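You operate a simulated robot arm through the tools that you are given. There is no shell and no other tool. Be economical: measure what you need, move in short steps, check, and stop when the job is done.

You are at the controls of a simulated two-armed robot. One attempt, no reset.

## Task
Load the orange tray for a guest and carry it to the wooden stool.
Fine: the purple soap, the orange comb and the white roll go on it; both hands carry it. Set down upright: white roll.

Only the result counts: the job must be done as asked and must still hold three seconds after the hand-in. Knocking over, shifting, dropping, spilling or breaking anything else fails it.

## Robot
Two 7-joint arms with two-finger parallel grippers on one trunk, on a base that drives. Base frame: it is fixed to the floor where the robot stands at the start and does not move with it; the origin is under the middle of the robot, x ahead of it, y to its left, z up. Lengths are in mm, angles in rad, forces in N, time in s.
The left shoulder is at the start at [60, 143, 926], the right one opposite. With the tool pointing down near the work surface each hand reaches from about 200 to 520 mm from the robot's upright axis, wherever it stands, measured 20 degrees to its own side. Places, roughly: cream soap [1000, 750, 1250]; orange tray [500, 0, 700]; wooden stool [800, -600, 600]. Payload 1.57 kg a hand.
The TCP of each hand is the grasp point between the finger pads, 30 mm short of the fingertips. In the tool frame z runs along the fingers and y along their closing line. The gripper opens to 110 mm. The fingers are 24 mm wide and 12 mm thick; the gripper's body (48 by 112 mm) begins 78 mm behind the TCP.
Orientation is that of the tool frame in the base frame, as a unit quaternion [w, x, y, z]. With the fingers straight down and closing along the base's y, the tool's x points along the base's -x, its y along +y and its z along -z.

## Interface
- The arms move only by the tool play_rows. It takes "left_increments", "right_increments" or both (then of equal length, played together; a hand with none holds still); each is text: rows parted by semicolons, each of 7 numbers parted by spaces: the turn, a rotation vector about the tool's x, y, z in units of 90 degrees (1.0 is 90 degrees), then the shift along the tool's x, y, z in units of 150 mm (1.0 is 150 mm), then the gripper command, from -1 (fully open) to 1 (shut), values between in proportion. In form: wx wy wz tx ty tz claw; .... A call has 1 to 20 rows; each row is the pose to reach, as a shift and turn from the pose commanded when the call began, along the tool's axes at that moment. A call with a number of a shift or a turn outside -1 to 1 is refused whole. Rows are played at 5 a second. More than 50 mm and 0.15 rad between two rows, or a gripper value outside its range, and nothing of the call is played. A pose out of reach is approached as far as the arm can. The call stops where the force on the tool passes 40 N (or 10 N more than at its start, if that is more) or the arm is blocked; 0.2 s more then pass. Each finger travels about 45 mm/s and halts on what it meets, pressing with about 36 N; the grip force reading is that of the motor and also rises with nothing between the fingers. The clock runs only during rows and for 0.2 s after the last one: add rows that repeat a pose to give the fingers time. The reply holds the time, the measured pose of the TCP, the force on the tool along the base axes, the opening and the grip force, in the units named above and with some noise, with the torque about the TCP (base axes, N m) and any sound that the robot's microphone picked up, and new pictures: "views" is both (left out), scene, wrist or none (wrist: the cameras of the hands that moved).
- Cameras (640 x 400 px; columns grow to the right, rows downward): "scene" is now at [38.4, -2.2, 1537.9]; the picture's right is [-0.11, -0.99, 0.00], its down [-0.79, 0.08, -0.61] and it looks along [0.61, -0.06, -0.79] (base axes); focal length 293 px, centre (320, 200). "left" rides on the left gripper at [70, -16, -141] in its tool frame; the picture's right is [0.23, 0.97, 0.00], its down [-0.85, 0.20, -0.48] and it looks along [-0.47, 0.11, 0.88] (tool axes); focal length 222 px, centre (320, 200). "right" rides on the right gripper at [70, 16, -141] in its tool frame; the picture's right is [-0.23, 0.97, 0.00], its down [-0.86, -0.20, -0.48] and it looks along [-0.47, -0.11, 0.88] (tool axes); focal length 222 px, centre (320, 200). There is no depth. A picture from a camera that has moved, and an enlarged one, comes with that camera's place and axes in the base frame and with its lens. The place of the scene camera against the robot may be out by one fixed shift of up to 12 mm in any direction.
- raise_lower(by): slides the trunk up (or, below 0, down) by that many mm; the arms and the scene camera ride with it, the base frame stays. It gives what a move gives, with no picture.
- base_move(legs): drives the robot by 1 to 6 legs, each [ahead, left, turn to the left] in mm, mm and rad, along the robot's own axes; the way and the turn of a leg run together, so that a leg with both is an arc; at most 1500 mm and 3.142 rad a leg. The arms and the cameras ride along, it lands a little off, and it stops where it bumps. It gives what a move gives, and a new picture of the scene camera.
- aim_head(pan, tilt): turns the head with the scene camera to pan (to the left, within 1.501 rad either way) and tilt (down, from -0.506 to 1.204), counted from straight ahead of the robot. It gives what a move gives, and a new picture of the scene camera.
- enlarge(camera, box): a new picture of the part [left, top, right, bottom] of that camera's present view, enlarged. It takes no simulated time.
- finish_job(): hands the job in; it is judged then, once.

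Work in short steps. Places have to be worked out from the pictures, the camera data and where the tool is seen: move nearer, look again, correct. Check each grasp and each placing, and mend what went wrong. You have 120 turns and 260 pictures in all, those below and enlarged ones among them. Open the grippers and draw the arms clear of the work before you hand the job in, unless the task says otherwise; then end with one line.

The tools are called after "Emit:" as name(argument=value, ...) on one line, values as JSON. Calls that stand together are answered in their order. play_rows: Moves the arms, as the interface text tells. Its arguments: {"type":"object","properties":{"left_increments":{"type":"string"},"right_increments":{"type":"string"},"views":{"type":"string","enum":["both","scene","wrist","none"]}},"required":[]} The other tools are called the same way: raise_lower (by) slides the trunk up or down; base_move (legs) drives the base; aim_head (pan, tilt) turns the head that bears the scene camera; enlarge (camera, box) takes an enlarged picture of a part of a camera's view; finish_job () hands the job in.

At the start:

```text
t: 0.0
left_tool_pos: [509.1, 131.5, 1012.0]
left_tool_rot: [0.0, 0.0, 1.0, -0.001]
left_force: [-0.9, 0.6, 0.5]
left_torque: [-0.01, -0.01, 0.01]
left_opening: 110.0
left_grasp_force: 0.1
right_tool_pos: [444.2, -307.8, 1015.1]
right_tool_rot: [0.0, -0.001, 1.0, 0.0]
right_force: [0.0, 0.4, 1.4]
right_torque: [-0.02, -0.02, 0.02]
right_opening: 109.8
right_grasp_force: 0.2
trunk travel left (down, up): [-525.0, 65.0]
robot x, y, heading: [0.4, 1.1, -0.001]
head pan, tilt: [-0.106, 0.915]
```

scene: 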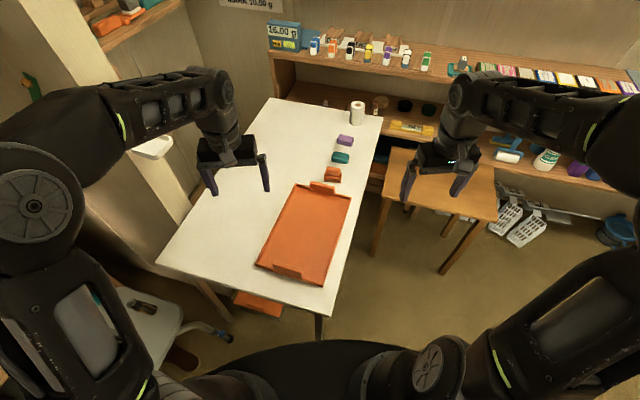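
right: 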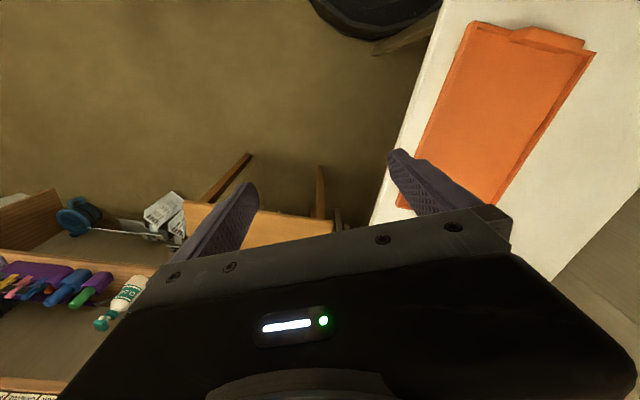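
left: 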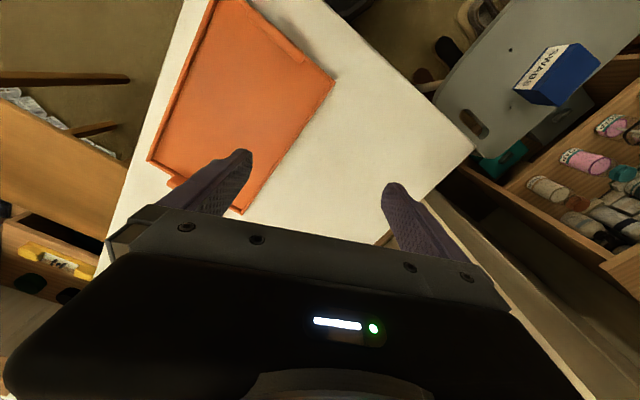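

The scene shows a white table with the orange tray, purple and teal soaps, an orange item, and a white roll; a wooden stool is to the right. I enlarge to identify the objects.

Emit:
enlarge(camera="scene", box=[240, 80, 440, 205])

Emit:
enlarge(camera="scene", box=[230, 160, 390, 300])

Emit:
enlarge(camera="scene", box=[360, 60, 640, 280])

```text
3.20 times, centred on (340, 142) of scene
camera zoom: at [38.4, -2.2, 1537.9], right [-0.11, -0.99, 0.0], down [-0.79, 0.08, -0.61], along [0.61, -0.06, -0.79], focal length 939 px, centre (256, 384)
```

zoom: 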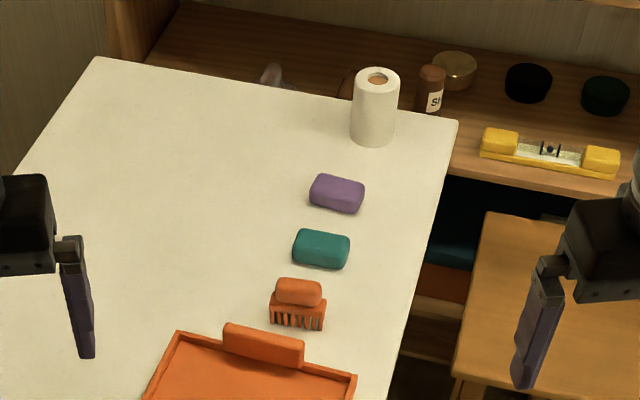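

```text
2.86 times, centred on (310, 230) of scene
camera zoom: at [38.4, -2.2, 1537.9], right [-0.11, -0.99, 0.0], down [-0.79, 0.08, -0.61], along [0.61, -0.06, -0.79], focal length 838 px, centre (349, 114)
```

zoom: 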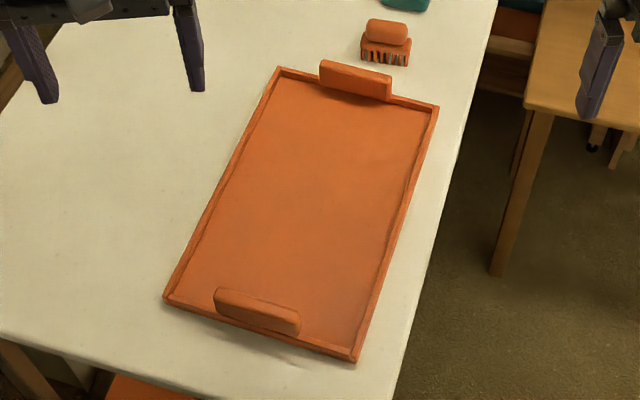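

```text
1.82 times, centred on (500, 170) of scene
camera zoom: at [38.4, -2.2, 1537.9], right [-0.11, -0.99, 0.0], down [-0.79, 0.08, -0.61], along [0.61, -0.06, -0.79], focal length 533 px, centre (-7, 254)
```

zoom: 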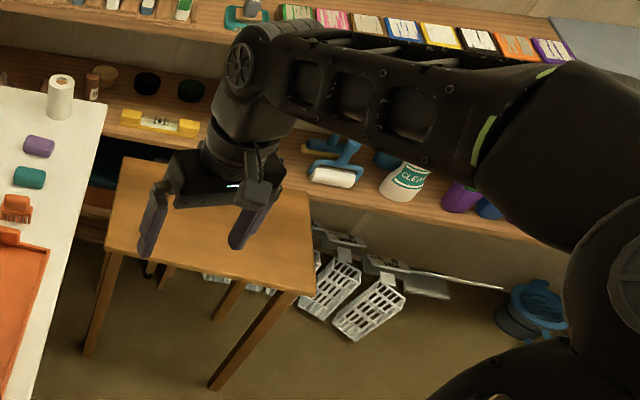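

I estimate the table runs along heading ≈ -0.39 rad, with the tray's long axis along it and the stool just right of the table. I look down and around to learn the base size and the free space.

Emit:
aim_head(pan=-0.8, tilt=1.2)

Emit:
aim_head(pan=-0.75, tilt=0.75)

```text
t: 1.1
left_tool_pos: [510.7, 131.4, 1012.2]
left_tool_rot: [0.0, -0.001, 1.0, 0.0]
left_force: [-0.1, 0.1, 0.2]
left_torque: [0.0, 0.03, 0.01]
left_opening: 110.0
left_grasp_force: 0.2
right_tool_pos: [444.2, -307.3, 1014.7]
right_tool_rot: [0.0, 0.0, 1.0, 0.001]
right_force: [0.2, -0.2, 0.5]
right_torque: [0.0, 0.0, 0.0]
right_opening: 109.8
right_grasp_force: 0.1
trunk travel left (down, up): [-525.0, 65.0]
robot x, y, heading: [-0.4, 0.3, 0.003]
head pan, tilt: [-0.799, 1.201]
camera scene: at [3.1, -34.4, 1519.1], right [-0.72, -0.7, 0.0], down [-0.65, 0.67, -0.36], along [0.25, -0.26, -0.93], focal length 293 px, centre (320, 200)
```

scene: 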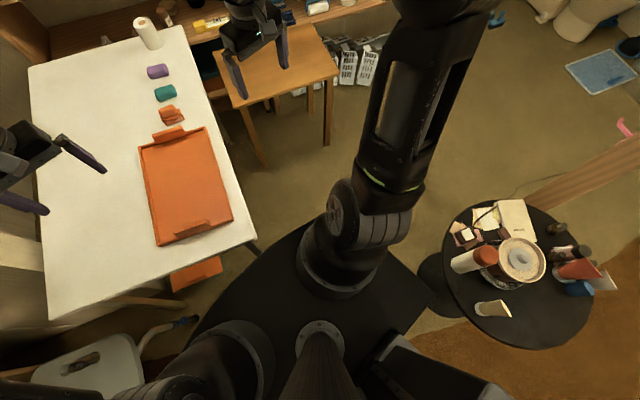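

```text
t: 2.0
left_tool_pos: [509.7, 132.6, 1012.5]
left_tool_rot: [0.001, 0.001, 1.0, 0.0]
left_force: [-0.6, 0.7, 0.8]
left_torque: [0.0, 0.0, 0.0]
left_opening: 109.9
left_grasp_force: 0.2
right_tool_pos: [443.6, -306.3, 1015.4]
right_tool_rot: [0.0, 0.0, 1.0, 0.0]
right_force: [-0.6, -0.6, -0.3]
right_torque: [-0.01, 0.0, -0.01]
right_opening: 110.0
right_grasp_force: 0.1
trunk travel left (down, up): [-525.0, 65.0]
robot x, y, heading: [-2.2, -2.6, -0.003]
head pan, tilt: [-0.75, 0.75]
camera scene: at [24.6, -50.8, 1550.7], right [-0.68, -0.73, 0.0], down [-0.5, 0.47, -0.73], along [0.53, -0.5, -0.68], focal length 293 px, centre (320, 200)
```

scene: 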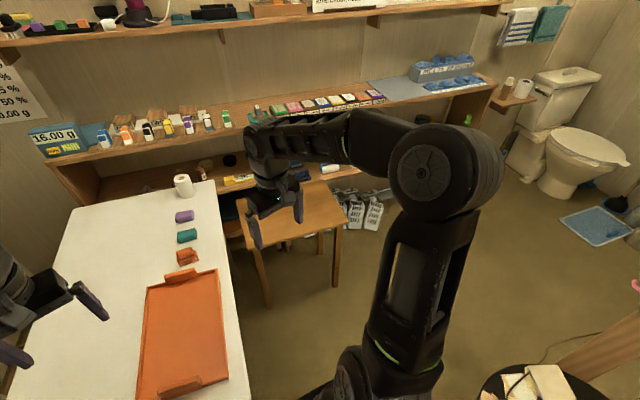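

The small round table with a bowl stands close on the right, so I need the base footprint exactly. I look down in more directions.

Emit:
aim_head(pan=-0.5, tilt=1.2)

Emit:
aim_head(pan=-1.4, tilt=1.0)

Emit:
aim_head(pan=0.4, tilt=1.2)

```text
t: 2.9
left_tool_pos: [509.2, 130.9, 1011.2]
left_tool_rot: [-0.001, 0.0, 1.0, 0.0]
left_force: [-0.2, -0.1, 0.8]
left_torque: [-0.01, 0.05, -0.02]
left_opening: 110.3
left_grasp_force: 0.1
right_tool_pos: [446.5, -305.5, 1015.5]
right_tool_rot: [0.0, 0.0, 1.0, -0.001]
right_force: [-0.2, -0.4, -0.4]
right_torque: [-0.01, 0.0, -0.01]
right_opening: 110.0
right_grasp_force: 0.1
trunk travel left (down, up): [-525.0, 65.0]
robot x, y, heading: [-1.1, -0.3, 0.001]
head pan, tilt: [-0.499, 1.201]
camera scene: at [13.2, -21.2, 1519.1], right [-0.48, -0.88, 0.0], down [-0.82, 0.45, -0.36], along [0.32, -0.17, -0.93], focal length 293 px, centre (320, 200)
```

scene: 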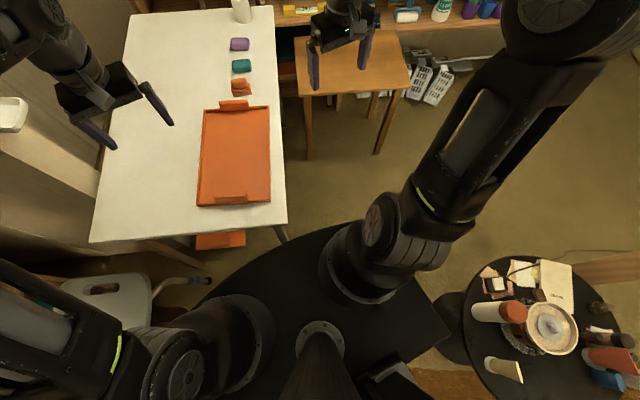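

```text
t: 4.1
left_tool_pos: [510.9, 131.1, 1011.3]
left_tool_rot: [0.0, 0.0, 1.0, 0.0]
left_force: [-0.4, -0.2, 0.7]
left_torque: [0.01, -0.03, -0.02]
left_opening: 110.1
left_grasp_force: 0.1
right_tool_pos: [444.0, -305.0, 1014.8]
right_tool_rot: [0.0, 0.0, 1.0, 0.0]
right_force: [0.1, -0.2, 0.0]
right_torque: [-0.03, -0.01, 0.0]
right_opening: 110.0
right_grasp_force: 0.1
trunk travel left (down, up): [-525.0, 65.0]
robot x, y, heading: [0.6, -1.7, 0.002]
head pan, tilt: [-1.4, 1.0]
camera scene: at [-24.0, -63.0, 1531.7], right [-0.99, -0.17, 0.0], down [-0.14, 0.83, -0.54], along [0.09, -0.53, -0.84], focal length 293 px, centre (320, 200)
```

scene: 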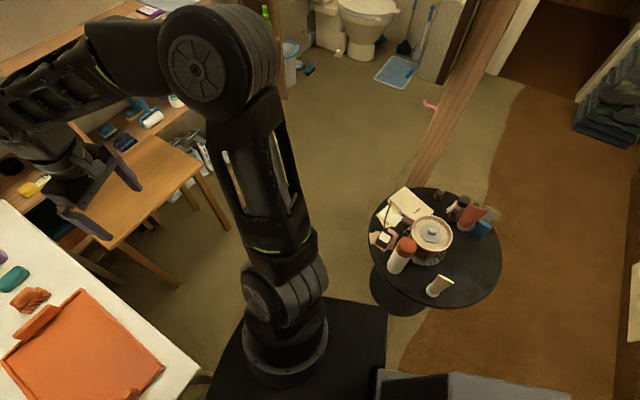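

```text
t: 5.9
left_tool_pos: [509.7, 131.6, 1011.6]
left_tool_rot: [0.001, 0.0, 1.0, 0.0]
left_force: [0.0, 0.1, 0.4]
left_torque: [-0.02, -0.01, 0.01]
left_opening: 109.9
left_grasp_force: 0.1
right_tool_pos: [444.1, -307.4, 1014.6]
right_tool_rot: [0.0, 0.0, 1.0, 0.0]
right_force: [-0.2, 0.1, -0.7]
right_torque: [0.0, 0.01, -0.01]
right_opening: 110.1
right_grasp_force: 0.0
trunk travel left (down, up): [-525.0, 65.0]
robot x, y, heading: [-0.5, -4.1, -0.0]
head pan, tilt: [0.4, 1.201]
camera scene: at [15.6, 27.4, 1519.1], right [0.39, -0.92, 0.0], down [-0.86, -0.36, -0.36], along [0.33, 0.14, -0.93], focal length 293 px, centre (320, 200)
```

scene: 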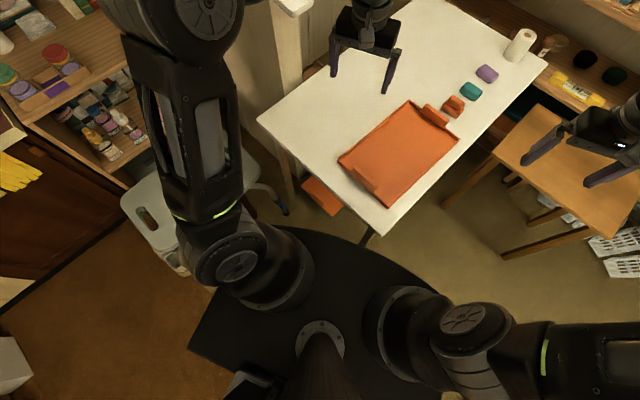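

The black plate under the shoulders is about ±240 mm and stands over table height; the round table's near edge is ≈425 mm from my axis. I drive through the gap between table corner and round table, turn to face the tray's long side (heading ≈1.19), and sidestep in front of it.

Emit:
base_move(legs=[[52, -216, 0], [0, 0, 1.19], [-70, -200, 0]])

Emit:
aim_head(pan=-0.3, tilt=1.1)

```text
t: 7.0
left_tool_pos: [526.0, 64.1, 1012.4]
left_tool_rot: [0.0, -0.001, 1.0, 0.002]
left_force: [0.5, -0.6, -0.3]
left_torque: [0.07, -0.03, -0.01]
left_opening: 110.0
left_grasp_force: 0.0
right_tool_pos: [461.3, -373.5, 1013.6]
right_tool_rot: [0.0, 0.0, 1.0, 0.001]
right_force: [-0.6, -0.5, -0.7]
right_torque: [0.04, -0.02, 0.01]
right_opening: 109.9
right_grasp_force: 0.1
trunk travel left (down, up): [-525.0, 65.0]
robot x, y, heading: [16.1, -66.5, 0.001]
head pan, tilt: [0.4, 1.201]
stopped in leg 1: the robot was blocked; the commanded pose is now the measured one
camera scene: at [32.2, -42.4, 1519.1], right [0.39, -0.92, 0.0], down [-0.86, -0.36, -0.36], along [0.33, 0.14, -0.93], focal length 293 px, centre (320, 200)
```

scene: 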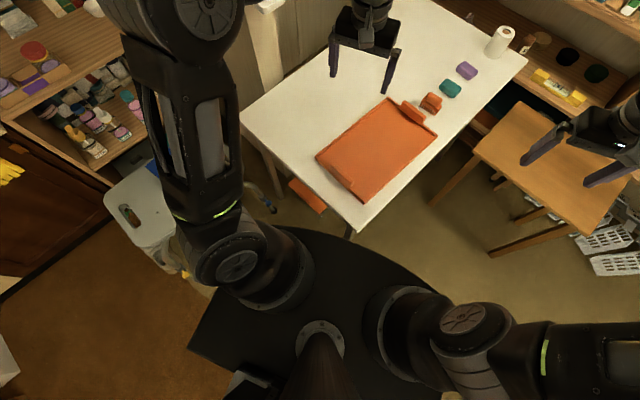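

```text
t: 8.0
left_tool_pos: [525.5, 67.7, 1012.0]
left_tool_rot: [0.0, -0.002, 1.0, 0.001]
left_force: [0.5, -0.6, -0.2]
left_torque: [0.01, 0.01, 0.0]
left_opening: 110.0
left_grasp_force: 0.0
right_tool_pos: [459.4, -371.9, 1015.7]
right_tool_rot: [0.0, -0.001, 1.0, 0.0]
right_force: [0.4, 0.0, -0.2]
right_torque: [-0.01, 0.0, 0.02]
right_opening: 109.9
right_grasp_force: 0.1
trunk travel left (down, up): [-525.0, 65.0]
robot x, y, heading: [16.7, -69.5, -0.0]
head pan, tilt: [-0.3, 1.1]
camera scene: at [40.3, -79.2, 1525.1], right [-0.29, -0.96, 0.0], down [-0.85, 0.26, -0.45], along [0.43, -0.13, -0.89], focal length 293 px, centre (320, 200)
```

scene: 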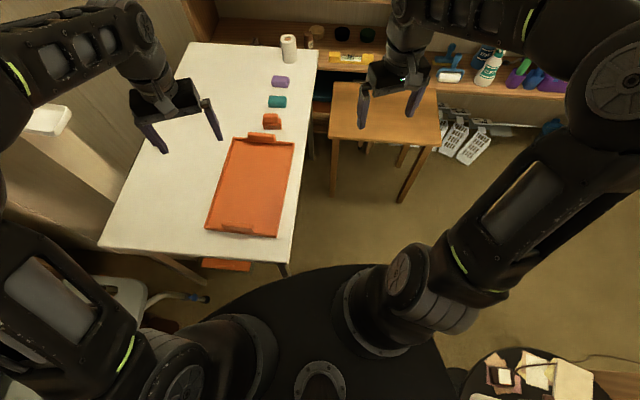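

Blocked after about 70 mm to the right; I look toward the right-rear to see what touched.

Emit:
aim_head(pan=-1.5, tilt=1.2)

Emit:
enlarge(camera="scene", box=[320, 180, 640, 400])

```text
t: 9.4
left_tool_pos: [524.1, 67.8, 1011.6]
left_tool_rot: [0.0, -0.001, 1.0, 0.001]
left_force: [-0.3, 0.0, 0.4]
left_torque: [-0.04, -0.02, 0.02]
left_opening: 110.1
left_grasp_force: 0.0
right_tool_pos: [460.6, -371.3, 1016.1]
right_tool_rot: [0.001, -0.001, 1.0, -0.001]
right_force: [0.2, 0.8, 0.3]
right_torque: [-0.06, -0.02, -0.02]
right_opening: 109.9
right_grasp_force: 0.0
trunk travel left (down, up): [-525.0, 65.0]
robot x, y, heading: [17.7, -62.4, 0.001]
head pan, tilt: [-1.499, 1.201]
camera scene: at [-16.0, -116.4, 1519.1], right [-1.0, -0.07, 0.0], down [-0.07, 0.93, -0.36], along [0.03, -0.36, -0.93], focal length 293 px, centre (320, 200)
```

scene: 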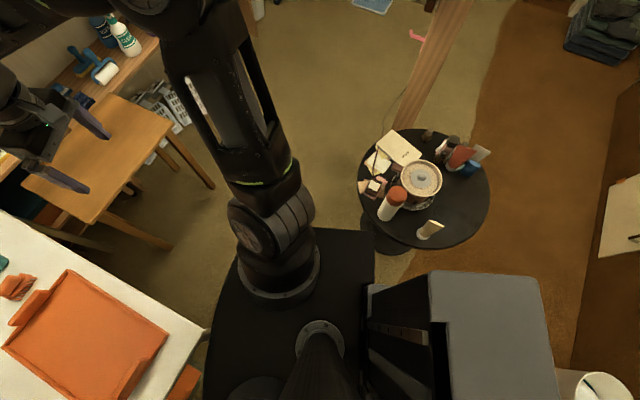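

```text
1.82 times, centred on (480, 290) of scene
camera zoom: at [-16.0, -116.4, 1519.1], right [-1.0, -0.07, 0.0], down [-0.07, 0.93, -0.36], along [0.03, -0.36, -0.93], focal length 533 px, centre (29, 36)
```

zoom: 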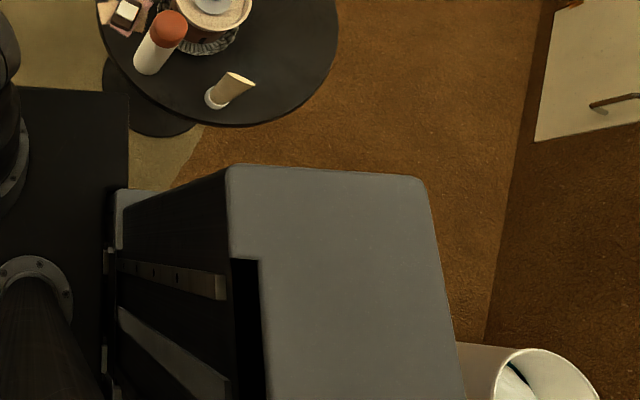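

Nothing obvious touches at the rear; probably the base front met the table's corner leg (≈275 mm ahead). I back off a little and try a short pure sideways move.

Emit:
base_move(legs=[[-25, 0, 0], [0, -40, 0]])

```text
t: 10.7
left_tool_pos: [500.5, 24.8, 1013.3]
left_tool_rot: [0.0, -0.001, 1.0, 0.001]
left_force: [0.3, -1.3, 1.3]
left_torque: [0.06, -0.04, -0.03]
left_opening: 110.0
left_grasp_force: 0.1
right_tool_pos: [434.4, -412.6, 1015.0]
right_tool_rot: [0.0, -0.001, 1.0, 0.001]
right_force: [0.4, -0.4, -0.4]
right_torque: [0.07, 0.01, 0.0]
right_opening: 110.3
right_grasp_force: 0.1
trunk travel left (down, up): [-525.0, 65.0]
robot x, y, heading: [-8.2, -106.2, -0.0]
head pan, tilt: [-1.499, 1.201]
camera scene: at [-41.4, -159.1, 1519.0], right [-1.0, -0.07, 0.0], down [-0.07, 0.93, -0.36], along [0.03, -0.36, -0.93], focal length 293 px, centre (320, 200)
```

scene: 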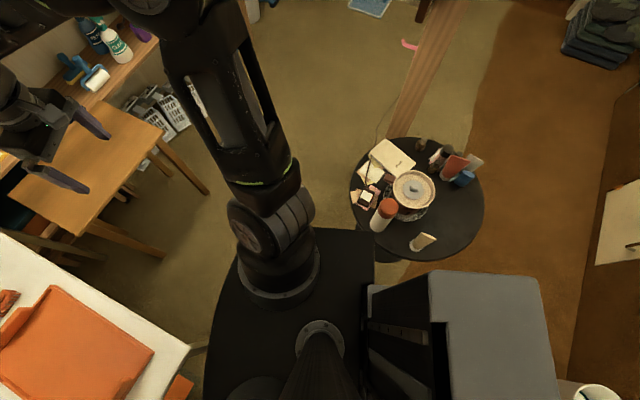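

That worked: the base front is about 275 mm from the axis, and there is a mast box reaching ≈475 mm behind me. Before turning right by 0.39 (tail swings left), I check the left rear.

Emit:
aim_head(pan=1.5, tilt=1.0)

```text
t: 13.3
left_tool_pos: [500.5, 25.2, 1012.8]
left_tool_rot: [0.0, 0.0, 1.0, 0.0]
left_force: [0.1, 0.5, 0.3]
left_torque: [0.0, -0.02, 0.01]
left_opening: 110.0
left_grasp_force: 0.0
right_tool_pos: [435.4, -412.4, 1015.6]
right_tool_rot: [0.0, -0.001, 1.0, -0.001]
right_force: [-0.3, -0.7, -0.5]
right_torque: [0.01, -0.01, 0.01]
right_opening: 110.2
right_grasp_force: 0.1
trunk travel left (down, up): [-525.0, 65.0]
robot x, y, heading: [-9.2, -109.5, 0.001]
head pan, tilt: [1.499, 1.0]
camera scene: at [-40.0, -31.5, 1531.7], right [1.0, -0.07, 0.0], down [-0.06, -0.84, -0.54], along [0.04, 0.54, -0.84], focal length 293 px, centre (320, 200)
```

scene: 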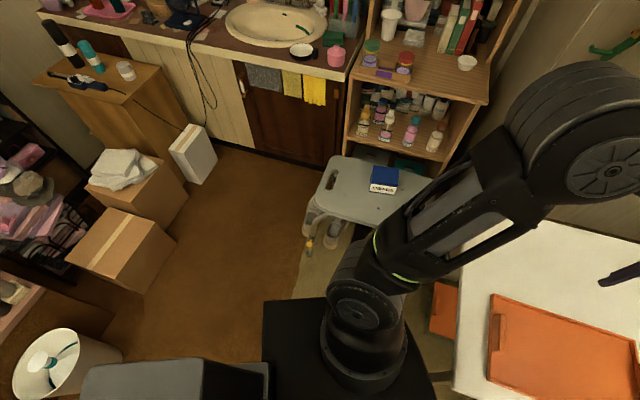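

Left rear is free. I turn right by 0.39 rad, sidestep right, then advance along the table's side.

Emit:
base_move(legs=[[0, 0, -0.39], [30, -90, 0], [230, -65, 0]])

Emit:
aim_head(pan=0.0, tilt=1.1)

```text
t: 17.0
left_tool_pos: [696.1, -418.6, 1012.1]
left_tool_rot: [0.001, 0.192, 0.981, 0.001]
left_force: [0.2, -0.4, 0.0]
left_torque: [0.02, 0.04, 0.01]
left_opening: 110.1
left_grasp_force: 0.1
right_tool_pos: [467.7, -800.5, 1014.1]
right_tool_rot: [0.0, 0.194, 0.981, 0.0]
right_force: [0.2, -0.3, -0.4]
right_torque: [0.02, 0.02, 0.01]
right_opening: 110.0
right_grasp_force: 0.0
trunk travel left (down, up): [-525.0, 65.0]
robot x, y, heading: [171.0, -348.1, -0.389]
head pan, tilt: [1.499, 1.0]
camera scene: at [170.9, -269.2, 1531.7], right [0.9, -0.45, 0.0], down [-0.38, -0.75, -0.54], along [0.24, 0.48, -0.84], focal length 293 px, centre (320, 200)
```

scene: 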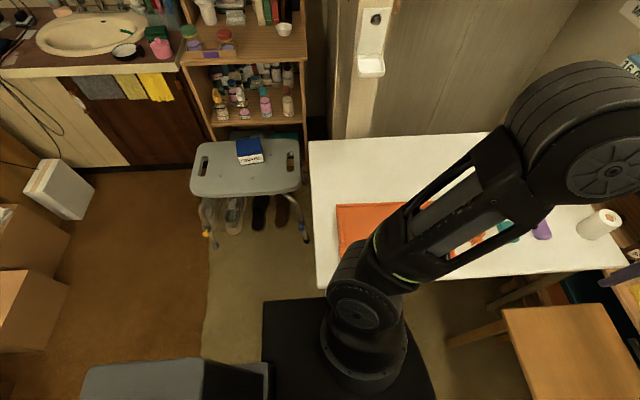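

```text
t: 18.6
left_tool_pos: [694.4, -419.5, 1011.8]
left_tool_rot: [0.001, 0.193, 0.981, -0.001]
left_force: [-0.4, 1.0, -0.1]
left_torque: [-0.01, 0.02, 0.01]
left_opening: 109.7
left_grasp_force: 0.1
right_tool_pos: [467.2, -800.0, 1015.6]
right_tool_rot: [0.0, 0.194, 0.981, 0.0]
right_force: [-0.4, -0.1, 0.8]
right_torque: [-0.02, -0.02, -0.01]
right_opening: 109.8
right_grasp_force: 0.1
trunk travel left (down, up): [-525.0, 65.0]
robot x, y, heading: [175.2, -345.6, -0.392]
head pan, tilt: [0.0, 1.1]
camera scene: at [197.2, -354.7, 1525.1], right [-0.38, -0.93, 0.0], down [-0.82, 0.34, -0.45], along [0.42, -0.17, -0.89], focal length 293 px, centre (320, 200)
```

scene: 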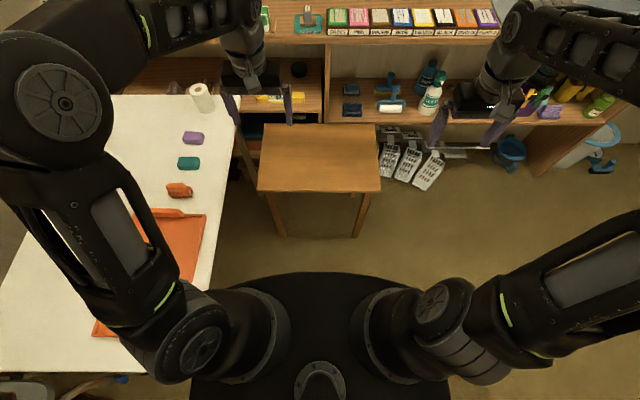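

I'm beside the table end, aligned with the stool (its near edge at u≈828, width ±220 around my axis). I go 215 mm further ahead and then turn left to face the tray's long side.

Emit:
base_move(legs=[[220, 0, 0], [0, 0, 1.57]])

```text
t: 24.1
left_tool_pos: [439.9, 91.8, 1011.5]
left_tool_rot: [0.0, -0.563, 0.827, 0.0]
left_force: [0.0, -0.3, 0.1]
left_torque: [0.01, 0.04, 0.01]
left_opening: 109.8
left_grasp_force: 0.1
right_tool_pos: [823.5, -130.7, 1014.3]
right_tool_rot: [0.0, -0.563, 0.826, 0.0]
right_force: [0.2, 0.0, -0.5]
right_torque: [0.0, 0.03, -0.01]
right_opening: 110.1
right_grasp_force: 0.0
trunk travel left (down, up): [-525.0, 65.0]
robot x, y, heading: [370.4, -431.1, 1.191]
head pan, tilt: [0.0, 1.1]
camera scene: at [381.5, -394.3, 1525.1], right [0.93, -0.37, 0.0], down [-0.33, -0.83, -0.45], along [0.17, 0.42, -0.89], focal length 293 px, centre (320, 200)
```

scene: 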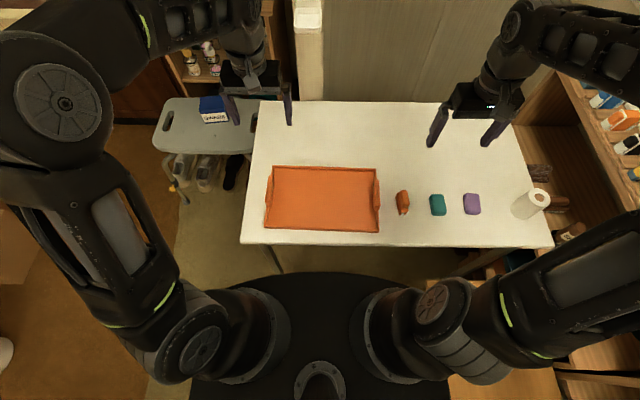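

Everything lies in a row in front of me: tray centred, then comb, teal soap, purple soap, roll to the right. I close in by about 105 mm and 30 mm to the right.

Emit:
base_move(legs=[[60, -20, -0.015], [45, -10, 0]])

Emit:
enlarge(camera="scene", box=[220, 140, 580, 365])

Emit:
aim_head(pan=-0.8, tilt=1.0)

```text
t: 25.6
left_tool_pos: [515.8, 176.9, 1011.8]
left_tool_rot: [-0.001, -0.556, 0.831, 0.001]
left_force: [0.2, -0.2, -0.1]
left_torque: [-0.06, 0.04, 0.0]
left_opening: 109.9
left_grasp_force: 0.0
right_tool_pos: [896.8, -50.2, 1014.1]
right_tool_rot: [0.0, -0.555, 0.832, 0.0]
right_force: [1.1, -0.3, 0.4]
right_torque: [-0.01, 0.05, 0.01]
right_opening: 110.0
right_grasp_force: 0.0
trunk travel left (down, up): [-525.0, 65.0]
robot x, y, heading: [443.2, -348.2, 1.179]
head pan, tilt: [0.0, 1.1]
camera scene: at [450.9, -307.1, 1525.0], right [0.92, -0.38, 0.0], down [-0.34, -0.82, -0.45], along [0.17, 0.42, -0.89], focal length 293 px, centre (320, 200)
```

scene: 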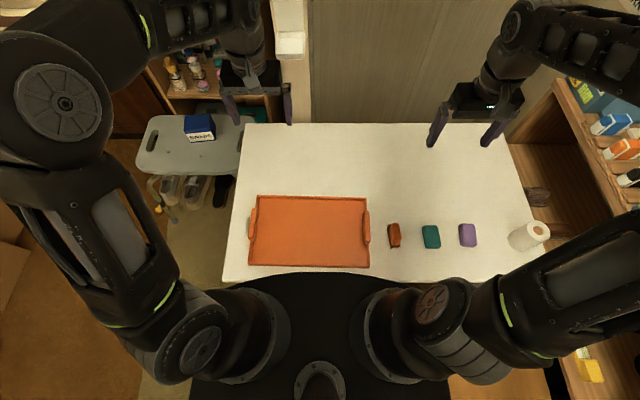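

```text
1.78 times, centred on (400, 252) of scene
camera zoom: at [450.9, -307.1, 1525.0], right [0.92, -0.38, 0.0], down [-0.34, -0.82, -0.45], along [0.17, 0.42, -0.89], focal length 522 px, centre (178, 107)
```

zoom: 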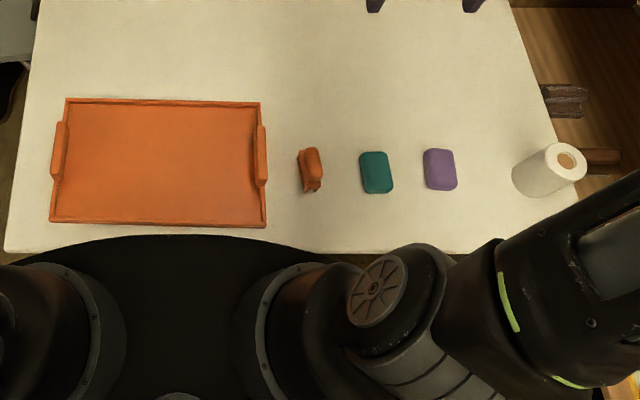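

```text
t: 26.7
left_tool_pos: [514.7, 176.1, 1011.7]
left_tool_rot: [0.0, -0.556, 0.831, 0.001]
left_force: [0.6, 0.6, -0.3]
left_torque: [0.0, 0.01, 0.06]
left_opening: 109.9
left_grasp_force: 0.0
right_tool_pos: [894.2, -52.6, 1014.5]
right_tool_rot: [0.0, -0.556, 0.831, 0.0]
right_force: [-0.1, 0.4, 1.2]
right_torque: [0.02, 0.03, 0.02]
right_opening: 110.0
right_grasp_force: 0.0
trunk travel left (down, up): [-525.0, 65.0]
robot x, y, heading: [443.4, -343.5, 1.18]
head pan, tilt: [-0.799, 1.0]
camera scene: at [490.0, -341.5, 1531.7], right [0.37, -0.93, 0.0], down [-0.78, -0.31, -0.54], along [0.5, 0.2, -0.84], focal length 293 px, centre (320, 200)
```

scene: 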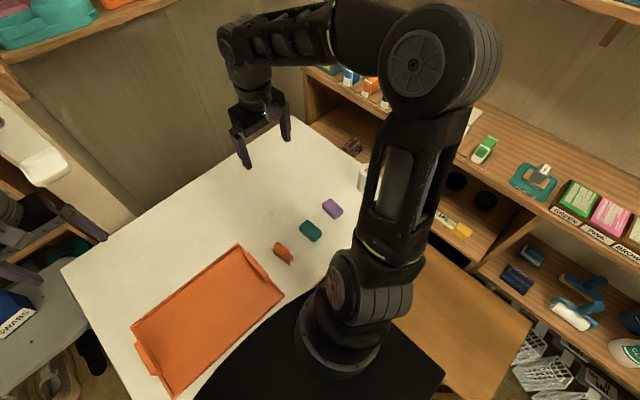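

Purple soap and comb triangulate consistently with a table at z≈700; in my frame the comb is ≈335 ahead, 210 right. I move the right hand above it with the fingers partly closed for a wrist view.

Emit:
play_rows(right_increments="0 0 0 0.122 0.105 0.144 -1; 0 0 0 0.244 0.211 0.289 -0.8; 0 0 0 0.366 0.317 0.433 -0.6; 0 0 0 0.489 0.422 0.578 -0.4; 0 0 0 0.611 0.528 0.722 -0.4; 0 0 0 0.733 0.633 0.867 -0.4; 0 0 0 0.733 0.633 0.867 -0.4", views="both")

```text
t: 28.3
left_tool_pos: [514.3, 175.4, 1012.3]
left_tool_rot: [0.0, -0.557, 0.831, 0.002]
left_force: [-0.2, 0.1, -0.2]
left_torque: [0.02, 0.01, 0.0]
left_opening: 109.9
left_grasp_force: 0.0
right_tool_pos: [765.9, -118.7, 884.2]
right_tool_rot: [0.0, -0.556, 0.831, 0.0]
right_force: [0.1, -0.3, -0.2]
right_torque: [0.02, -0.01, 0.02]
right_opening: 77.0
right_grasp_force: 0.0
trunk travel left (down, up): [-525.0, 65.0]
robot x, y, heading: [444.1, -345.2, 1.174]
head pan, tilt: [-0.799, 1.0]
camera scene: at [490.1, -341.7, 1531.7], right [0.37, -0.93, 0.0], down [-0.78, -0.31, -0.54], along [0.5, 0.2, -0.84], focal length 293 px, centre (320, 200)
camera right: at [724.4, -174.8, 1025.8], right [-0.81, 0.58, 0.0], down [0.51, 0.71, 0.48], along [0.28, 0.39, -0.88], focal length 222 px, centre (320, 200)
```

scene: 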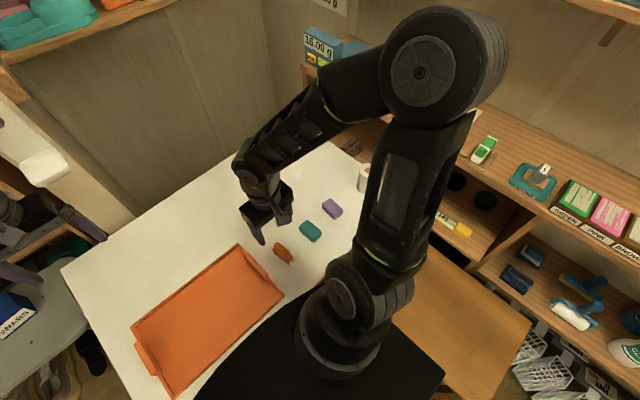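
right: 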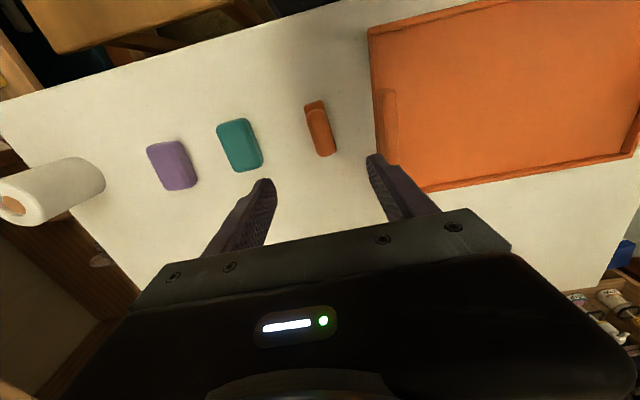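

The wrist view puts the comb near (759,-126), almost below the hand. I enlarge to see its shape and width.

Emit:
enlarge(camera="right", box=[220, 70, 420, 195])

Emit:
enlarge(camera="scene", box=[230, 170, 370, 280])

```text
3.20 times, centred on (320, 132) of right
camera zoom: at [724.4, -174.8, 1025.8], right [-0.81, 0.58, 0.0], down [0.51, 0.71, 0.48], along [0.28, 0.39, -0.88], focal length 711 px, centre (320, 416)
```

zoom: 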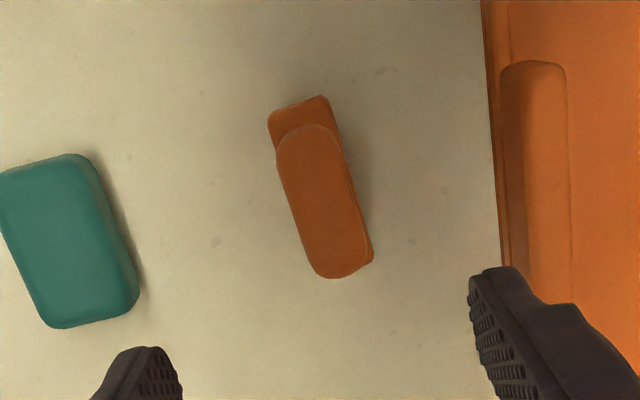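

```text
3.64 times, centred on (300, 225) of scene
camera zoom: at [490.1, -341.7, 1531.7], right [0.37, -0.93, 0.0], down [-0.78, -0.31, -0.54], along [0.5, 0.2, -0.84], focal length 1067 px, centre (393, 109)
```

zoom: 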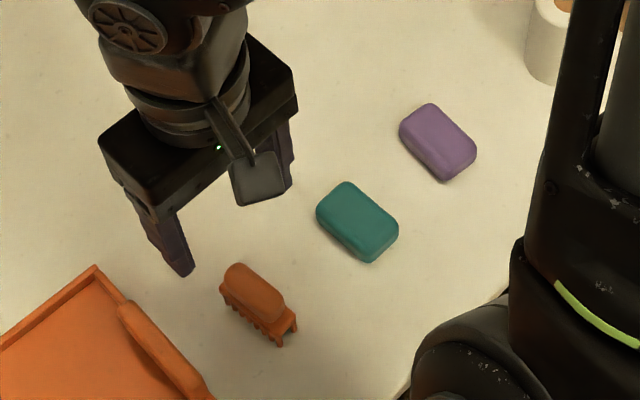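

The comb is a small scalp brush, ~75×27 mm, at tool offset (+11,+4) and turned about -0.1 rad. I align and descend to TCP z≈745.

Emit:
play_rows(right_increments="0 0 -0.03 0.04 0.015 0.2 -0.2; 0 0 -0.064 0.073 0.03 0.45 -0.1; 0 0 -0.064 0.073 0.03 0.7 -0.1; 0 0 -0.064 0.073 0.03 0.92 -0.1; 0 0 -0.064 0.073 0.03 0.92 -0.1")

```text
t: 29.6
left_tool_pos: [513.5, 174.3, 1012.8]
left_tool_rot: [0.001, -0.557, 0.831, 0.001]
left_force: [0.4, 0.7, 0.1]
left_torque: [0.02, -0.02, -0.04]
left_opening: 109.9
left_grasp_force: 0.1
right_tool_pos: [756.4, -126.1, 751.0]
right_tool_rot: [0.003, -0.598, 0.802, 0.001]
right_force: [0.5, -8.3, 39.1]
right_torque: [-0.3, 1.26, 0.2]
right_opening: 59.5
right_grasp_force: 0.1
trunk travel left (down, up): [-525.0, 65.0]
robot x, y, heading: [444.3, -345.6, 1.177]
head pan, tilt: [-0.799, 1.0]
stopped in row 5 (right hand): the force on the tool passed its limit (the readings are from after the stop); the commanded pose is now the measured one
camera scene: at [488.1, -344.0, 1532.2], right [0.37, -0.93, 0.0], down [-0.78, -0.31, -0.54], along [0.5, 0.2, -0.84], focal length 293 px, centre (320, 200)
camera right: at [720.7, -187.4, 890.7], right [-0.87, 0.5, 0.0], down [0.43, 0.76, 0.48], along [0.24, 0.42, -0.88], focal length 222 px, centre (320, 200)
```

scene: 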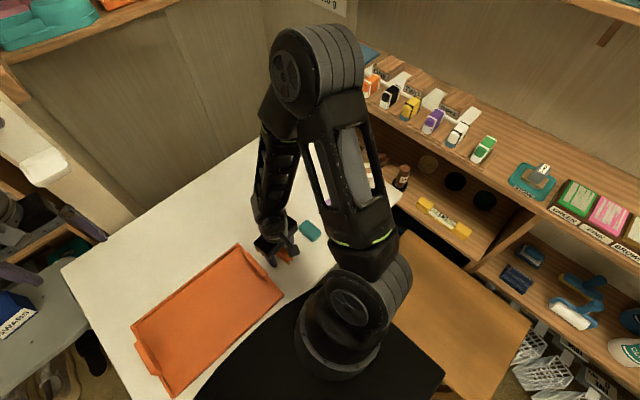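
right: 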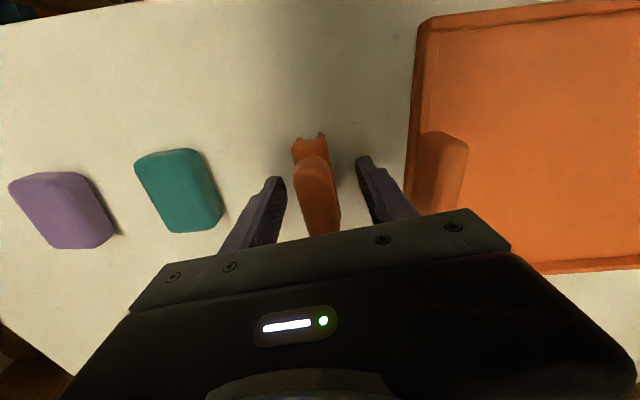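

Fingertips touched the table: so the table is at ≈721. The comb sits between the fingers; I lift 4 mm and close.

Emit:
play_rows(right_increments="0 0 0 0 0 -0.03 -0.1; 0 0 0 0 0 -0.03 1; 0 0 0 0 0 -0.03 1; 0 0 0 0 0 -0.03 1; 0 0 0 0 0 -0.03 1; 0 0 0 0 0 -0.03 1", views="wrist")

```text
t: 31.0
left_tool_pos: [514.2, 175.6, 1011.9]
left_tool_rot: [0.0, -0.556, 0.831, 0.0]
left_force: [-0.5, -0.6, -0.5]
left_torque: [-0.03, 0.01, 0.04]
left_opening: 110.0
left_grasp_force: 0.0
right_tool_pos: [756.8, -125.1, 753.0]
right_tool_rot: [0.001, -0.597, 0.802, 0.001]
right_force: [-0.1, -0.8, -0.1]
right_torque: [0.03, -0.02, -0.02]
right_opening: 22.8
right_grasp_force: 34.9
trunk travel left (down, up): [-525.0, 65.0]
robot x, y, heading: [445.5, -344.6, 1.181]
head pan, tilt: [-0.799, 1.0]
camera right: at [721.8, -186.2, 893.6], right [-0.87, 0.5, 0.0], down [0.43, 0.76, 0.48], along [0.24, 0.42, -0.88], focal length 222 px, centre (320, 200)
```

right: 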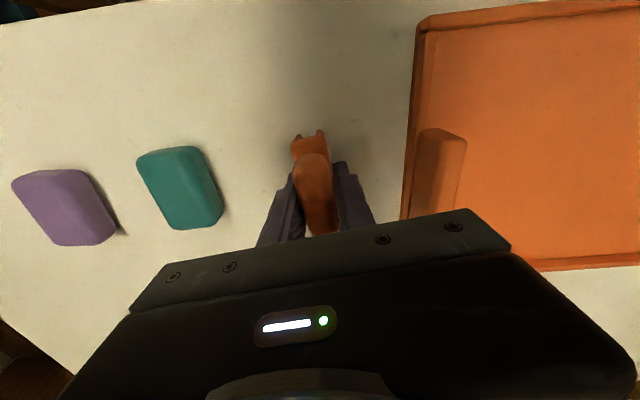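

The comb is held (22.8 mm opening). I lift it 100 mm, carry it over the tray's right half and lower toward the tray floor.

Emit:
play_rows(right_increments="0 0 0 0 0 -0.3 1; 0 0 0 0 0 -0.6 1; 0 0 0.016 -0.04 0.2 -0.7 1; 0 0 0.032 -0.1 0.45 -0.7 1; 0 0 0.048 -0.16 0.7 -0.7 1; 0 0 0.064 -0.236 0.955 -0.7 1; 0 0 0.064 -0.236 0.955 -0.4 1; 0 0 0.064 -0.236 0.955 -0.2 1; 0 0 0.064 -0.236 0.955 -0.2 1")

```text
t: 33.0
left_tool_pos: [515.3, 175.1, 1012.2]
left_tool_rot: [-0.001, -0.556, 0.831, 0.0]
left_force: [-0.1, 0.2, -0.3]
left_torque: [-0.02, 0.02, 0.01]
left_opening: 109.7
left_grasp_force: 0.1
right_tool_pos: [629.5, -49.9, 783.3]
right_tool_rot: [0.002, -0.557, 0.831, 0.001]
right_force: [-0.8, -0.2, -0.9]
right_torque: [-0.02, -0.04, 0.02]
right_opening: 22.6
right_grasp_force: 35.7
trunk travel left (down, up): [-525.0, 65.0]
robot x, y, heading: [443.2, -345.9, 1.176]
head pan, tilt: [-0.799, 1.0]
camera scene: at [490.1, -341.9, 1531.7], right [0.37, -0.93, 0.0], down [-0.78, -0.31, -0.54], along [0.5, 0.2, -0.84], focal length 293 px, centre (320, 200)
camera right: at [589.2, -107.6, 923.5], right [-0.81, 0.58, 0.0], down [0.51, 0.71, 0.48], along [0.28, 0.39, -0.88], focal length 222 px, centre (320, 200)
```

scene: 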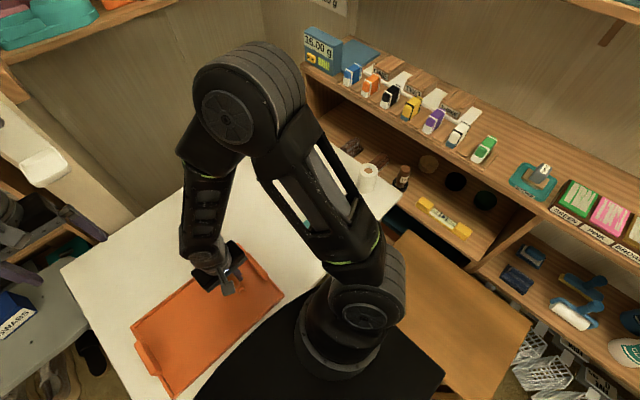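
right: 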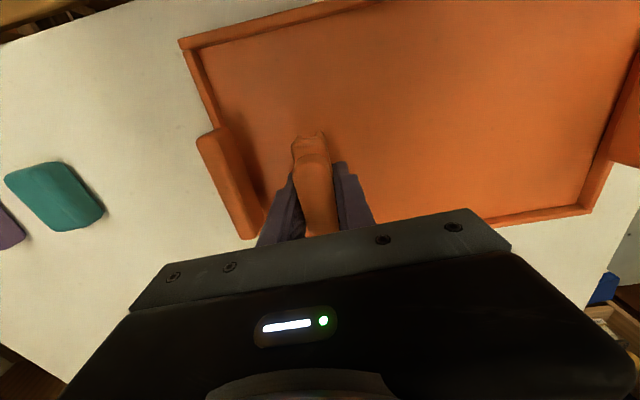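

The comb hangs over the tray, but close to the handle; I shift 25 mm further left and lower gently.

Emit:
play_rows(right_increments="0 0 0 0 0.17 0 1; 0 0 0 0 0.17 0.1 1; 0 0 0 0 0.17 0.135 1; 0 0 0 0 0.17 0.15 1; 0 0 0 0 0.17 0.15 1", views="wrist")

```text
t: 34.2
left_tool_pos: [514.8, 176.2, 1012.7]
left_tool_rot: [-0.001, -0.556, 0.831, 0.001]
left_force: [-0.3, -0.3, 0.4]
left_torque: [-0.02, 0.0, 0.02]
left_opening: 110.1
left_grasp_force: 0.0
right_tool_pos: [605.8, -40.3, 760.8]
right_tool_rot: [0.002, -0.557, 0.83, 0.002]
right_force: [-0.2, 1.0, -0.5]
right_torque: [-0.01, 0.02, 0.01]
right_opening: 22.7
right_grasp_force: 35.0
trunk travel left (down, up): [-525.0, 65.0]
robot x, y, heading: [443.1, -345.4, 1.18]
head pan, tilt: [-0.799, 1.0]
camera right: at [565.0, -97.9, 901.6], right [-0.81, 0.58, 0.0], down [0.51, 0.71, 0.48], along [0.28, 0.39, -0.88], focal length 222 px, centre (320, 200)
```

right: 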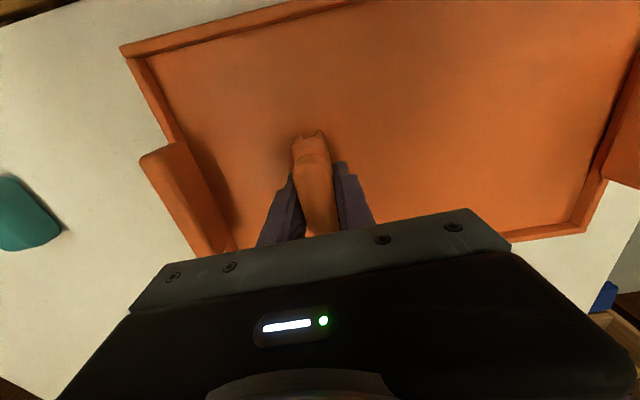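

No contact yet at TCP z=761. I lower a few more millimetres, watching the force.

Emit:
play_rows(right_increments="0 0 0 0 0 0.015 1; 0 0 0 0 0 0.03 1; 0 0 0 0 0 0.03 1", views="none")

```text
t: 34.8
left_tool_pos: [514.1, 174.0, 1012.1]
left_tool_rot: [0.0, -0.556, 0.831, 0.001]
left_force: [-0.2, -0.5, 0.6]
left_torque: [0.01, -0.01, 0.03]
left_opening: 109.8
left_grasp_force: 0.1
right_tool_pos: [605.7, -40.9, 758.7]
right_tool_rot: [0.003, -0.557, 0.83, 0.004]
right_force: [1.9, -5.5, 26.5]
right_torque: [-0.25, 0.0, 0.03]
right_opening: 22.6
right_grasp_force: 35.4
trunk travel left (down, up): [-525.0, 65.0]
robot x, y, heading: [443.0, -346.0, 1.177]
head pan, tilt: [-0.799, 1.0]
stopped in row 3 (right hand): the force on the tool passed its limit (the readings are from after the stop); the commanded pose is now the measured one
```

It now stands on the tray floor (26 N). I release and rise.

Emit:
play_rows(right_increments="0 0 0 0 0 -0.015 1; 0 0 0 0 0 -0.015 0.2; 0 0 0 0 0 -0.015 0.1; 0 0 0 0 0 -0.015 0; 0 0 0 0 0 -0.2 0; 0 0 0 0 0 -0.5 0; 0 0 0 0 0 -0.8 -0.2; 0 0 0 0 0 -0.9 -0.2", views="wrist")

```text
t: 36.6
left_tool_pos: [516.5, 175.3, 1010.9]
left_tool_rot: [0.0, -0.556, 0.831, 0.0]
left_force: [0.1, -0.3, 0.3]
left_torque: [0.01, 0.03, 0.01]
left_opening: 109.9
left_grasp_force: 0.1
right_tool_pos: [605.9, -39.5, 892.1]
right_tool_rot: [0.001, -0.556, 0.831, 0.002]
right_force: [-0.3, -0.5, -0.4]
right_torque: [-0.02, 0.0, 0.02]
right_opening: 66.2
right_grasp_force: 0.1
trunk travel left (down, up): [-525.0, 65.0]
robot x, y, heading: [441.1, -347.9, 1.177]
head pan, tilt: [-0.799, 1.0]
camera right: at [565.4, -98.1, 1033.6], right [-0.81, 0.58, 0.0], down [0.51, 0.71, 0.48], along [0.28, 0.39, -0.88], focal length 222 px, centre (320, 200)
```

right: 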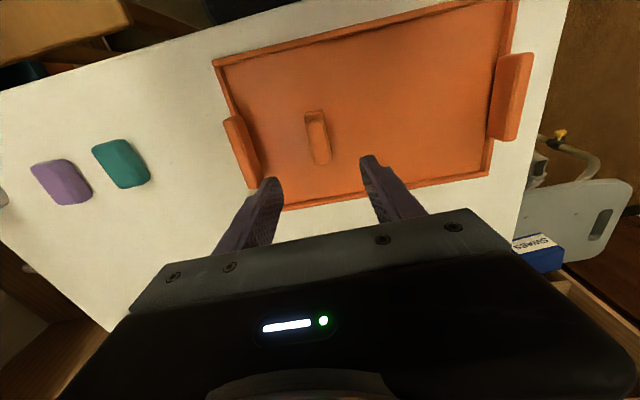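

The comb stands in the tray. The purple soap is ≈383 mm to the right of the hand and ≈27 mm nearer; I travel there in three parts.

Emit:
play_rows(right_increments="0 0 0 0 -0.33 0 -0.2; 0 0 0 0 -0.66 0 -0.2; 0 0 0 0 -1 0 -0.2", views="none")

Emit:
play_rows(right_increments="0 0 0 0 -0.33 0 -0.2; 0 0 0 0 -0.66 0 -0.2; 0 0 0 0 -1 0 -0.4; 0 0 0 0 -1 0 -0.4", views="both")

```text
refused: row 3 steps farther than a row can; nothing moved
```

```text
refused: row 3 steps farther than a row can; nothing moved
```

Steps must stay under 0.333; I repeat with finer rows.

Emit:
play_rows(right_increments="0 0 0 0 -0.25 0 -0.2; 0 0 0 0 -0.5 0 -0.2; 0 0 0 0 -0.75 0 -0.2; 0 0 0 0 -1 0 -0.2", views="none")

Emit:
play_rows(right_increments="0 0 0 0 -0.25 0 -0.2; 0 0 0 0 -0.5 0 -0.2; 0 0 0 0 -0.75 0 -0.4; 0 0 0 0 -1 0 -0.4; 0 0 0 0 -1 0 -0.4", views="both")

```text
t: 37.6
left_tool_pos: [515.4, 175.3, 1013.0]
left_tool_rot: [-0.001, -0.556, 0.831, 0.001]
left_force: [0.1, -0.1, 0.1]
left_torque: [0.02, 0.02, 0.03]
left_opening: 109.9
left_grasp_force: 0.0
right_tool_pos: [745.2, -97.0, 891.1]
right_tool_rot: [0.002, -0.557, 0.831, 0.002]
right_force: [0.0, -0.4, 0.7]
right_torque: [0.03, 0.01, -0.03]
right_opening: 66.2
right_grasp_force: 0.0
trunk travel left (down, up): [-525.0, 65.0]
robot x, y, heading: [442.7, -349.2, 1.177]
head pan, tilt: [-0.799, 1.0]
```

```text
t: 38.8
left_tool_pos: [515.2, 176.4, 1012.6]
left_tool_rot: [-0.001, -0.557, 0.831, 0.0]
left_force: [-0.3, -0.3, 0.3]
left_torque: [0.03, 0.0, 0.03]
left_opening: 109.9
left_grasp_force: 0.1
right_tool_pos: [883.9, -153.8, 891.2]
right_tool_rot: [0.002, -0.557, 0.83, 0.002]
right_force: [-0.2, 0.4, -0.1]
right_torque: [-0.02, -0.01, 0.02]
right_opening: 77.0
right_grasp_force: 0.0
trunk travel left (down, up): [-525.0, 65.0]
robot x, y, heading: [438.6, -345.5, 1.175]
head pan, tilt: [-0.799, 1.0]
camera scene: at [489.8, -341.8, 1531.7], right [0.37, -0.93, 0.0], down [-0.78, -0.31, -0.54], along [0.5, 0.2, -0.84], focal length 293 px, centre (320, 200)
camera right: at [842.8, -212.2, 1032.9], right [-0.81, 0.58, 0.0], down [0.51, 0.71, 0.48], along [0.28, 0.39, -0.88], focal length 222 px, centre (320, 200)
```

scene: 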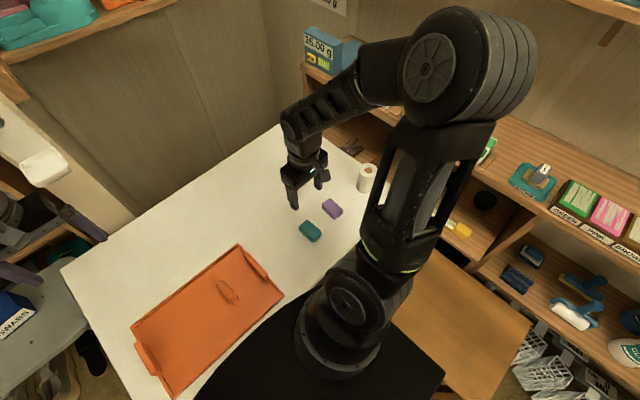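
right: 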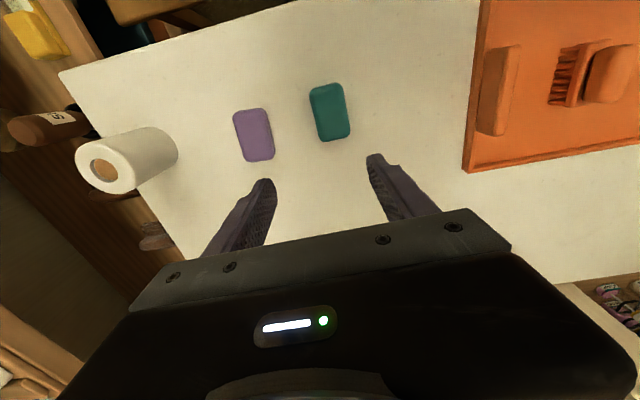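

The comb has fallen onto its side in the tray, which is allowed. The purple soap is at tool offset (+27,-83); I move over it and descend.

Emit:
play_rows(right_increments="0 0 0 0.09 -0.27 0 -0.4; 0 0 0 0.18 -0.55 0.1 -0.3; 0 0 0 0.18 -0.55 0.35 -0.3; 0 0 0 0.18 -0.55 0.6 -0.3; 0 0 0 0.18 -0.55 0.6 -0.3", views="wrist")

```text
t: 40.0
left_tool_pos: [514.5, 176.3, 1012.4]
left_tool_rot: [0.0, -0.556, 0.831, 0.0]
left_force: [0.4, 0.4, 0.6]
left_torque: [0.02, -0.01, -0.02]
left_opening: 110.1
left_grasp_force: 0.1
right_tool_pos: [948.9, -210.1, 801.5]
right_tool_rot: [0.002, -0.557, 0.83, 0.003]
right_force: [-1.2, -0.3, 0.1]
right_torque: [0.0, 0.0, 0.02]
right_opening: 71.4
right_grasp_force: 0.0
trunk travel left (down, up): [-525.0, 65.0]
robot x, y, heading: [443.6, -349.1, 1.175]
head pan, tilt: [-0.799, 1.0]
camera right: at [908.8, -268.2, 942.0], right [-0.81, 0.58, 0.0], down [0.51, 0.71, 0.48], along [0.28, 0.4, -0.88], focal length 222 px, centre (320, 200)
```

right: 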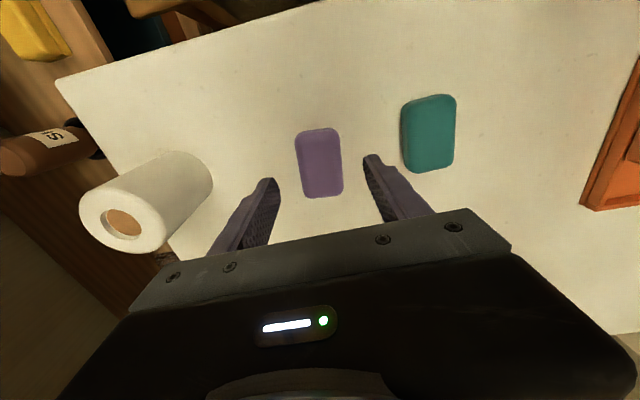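

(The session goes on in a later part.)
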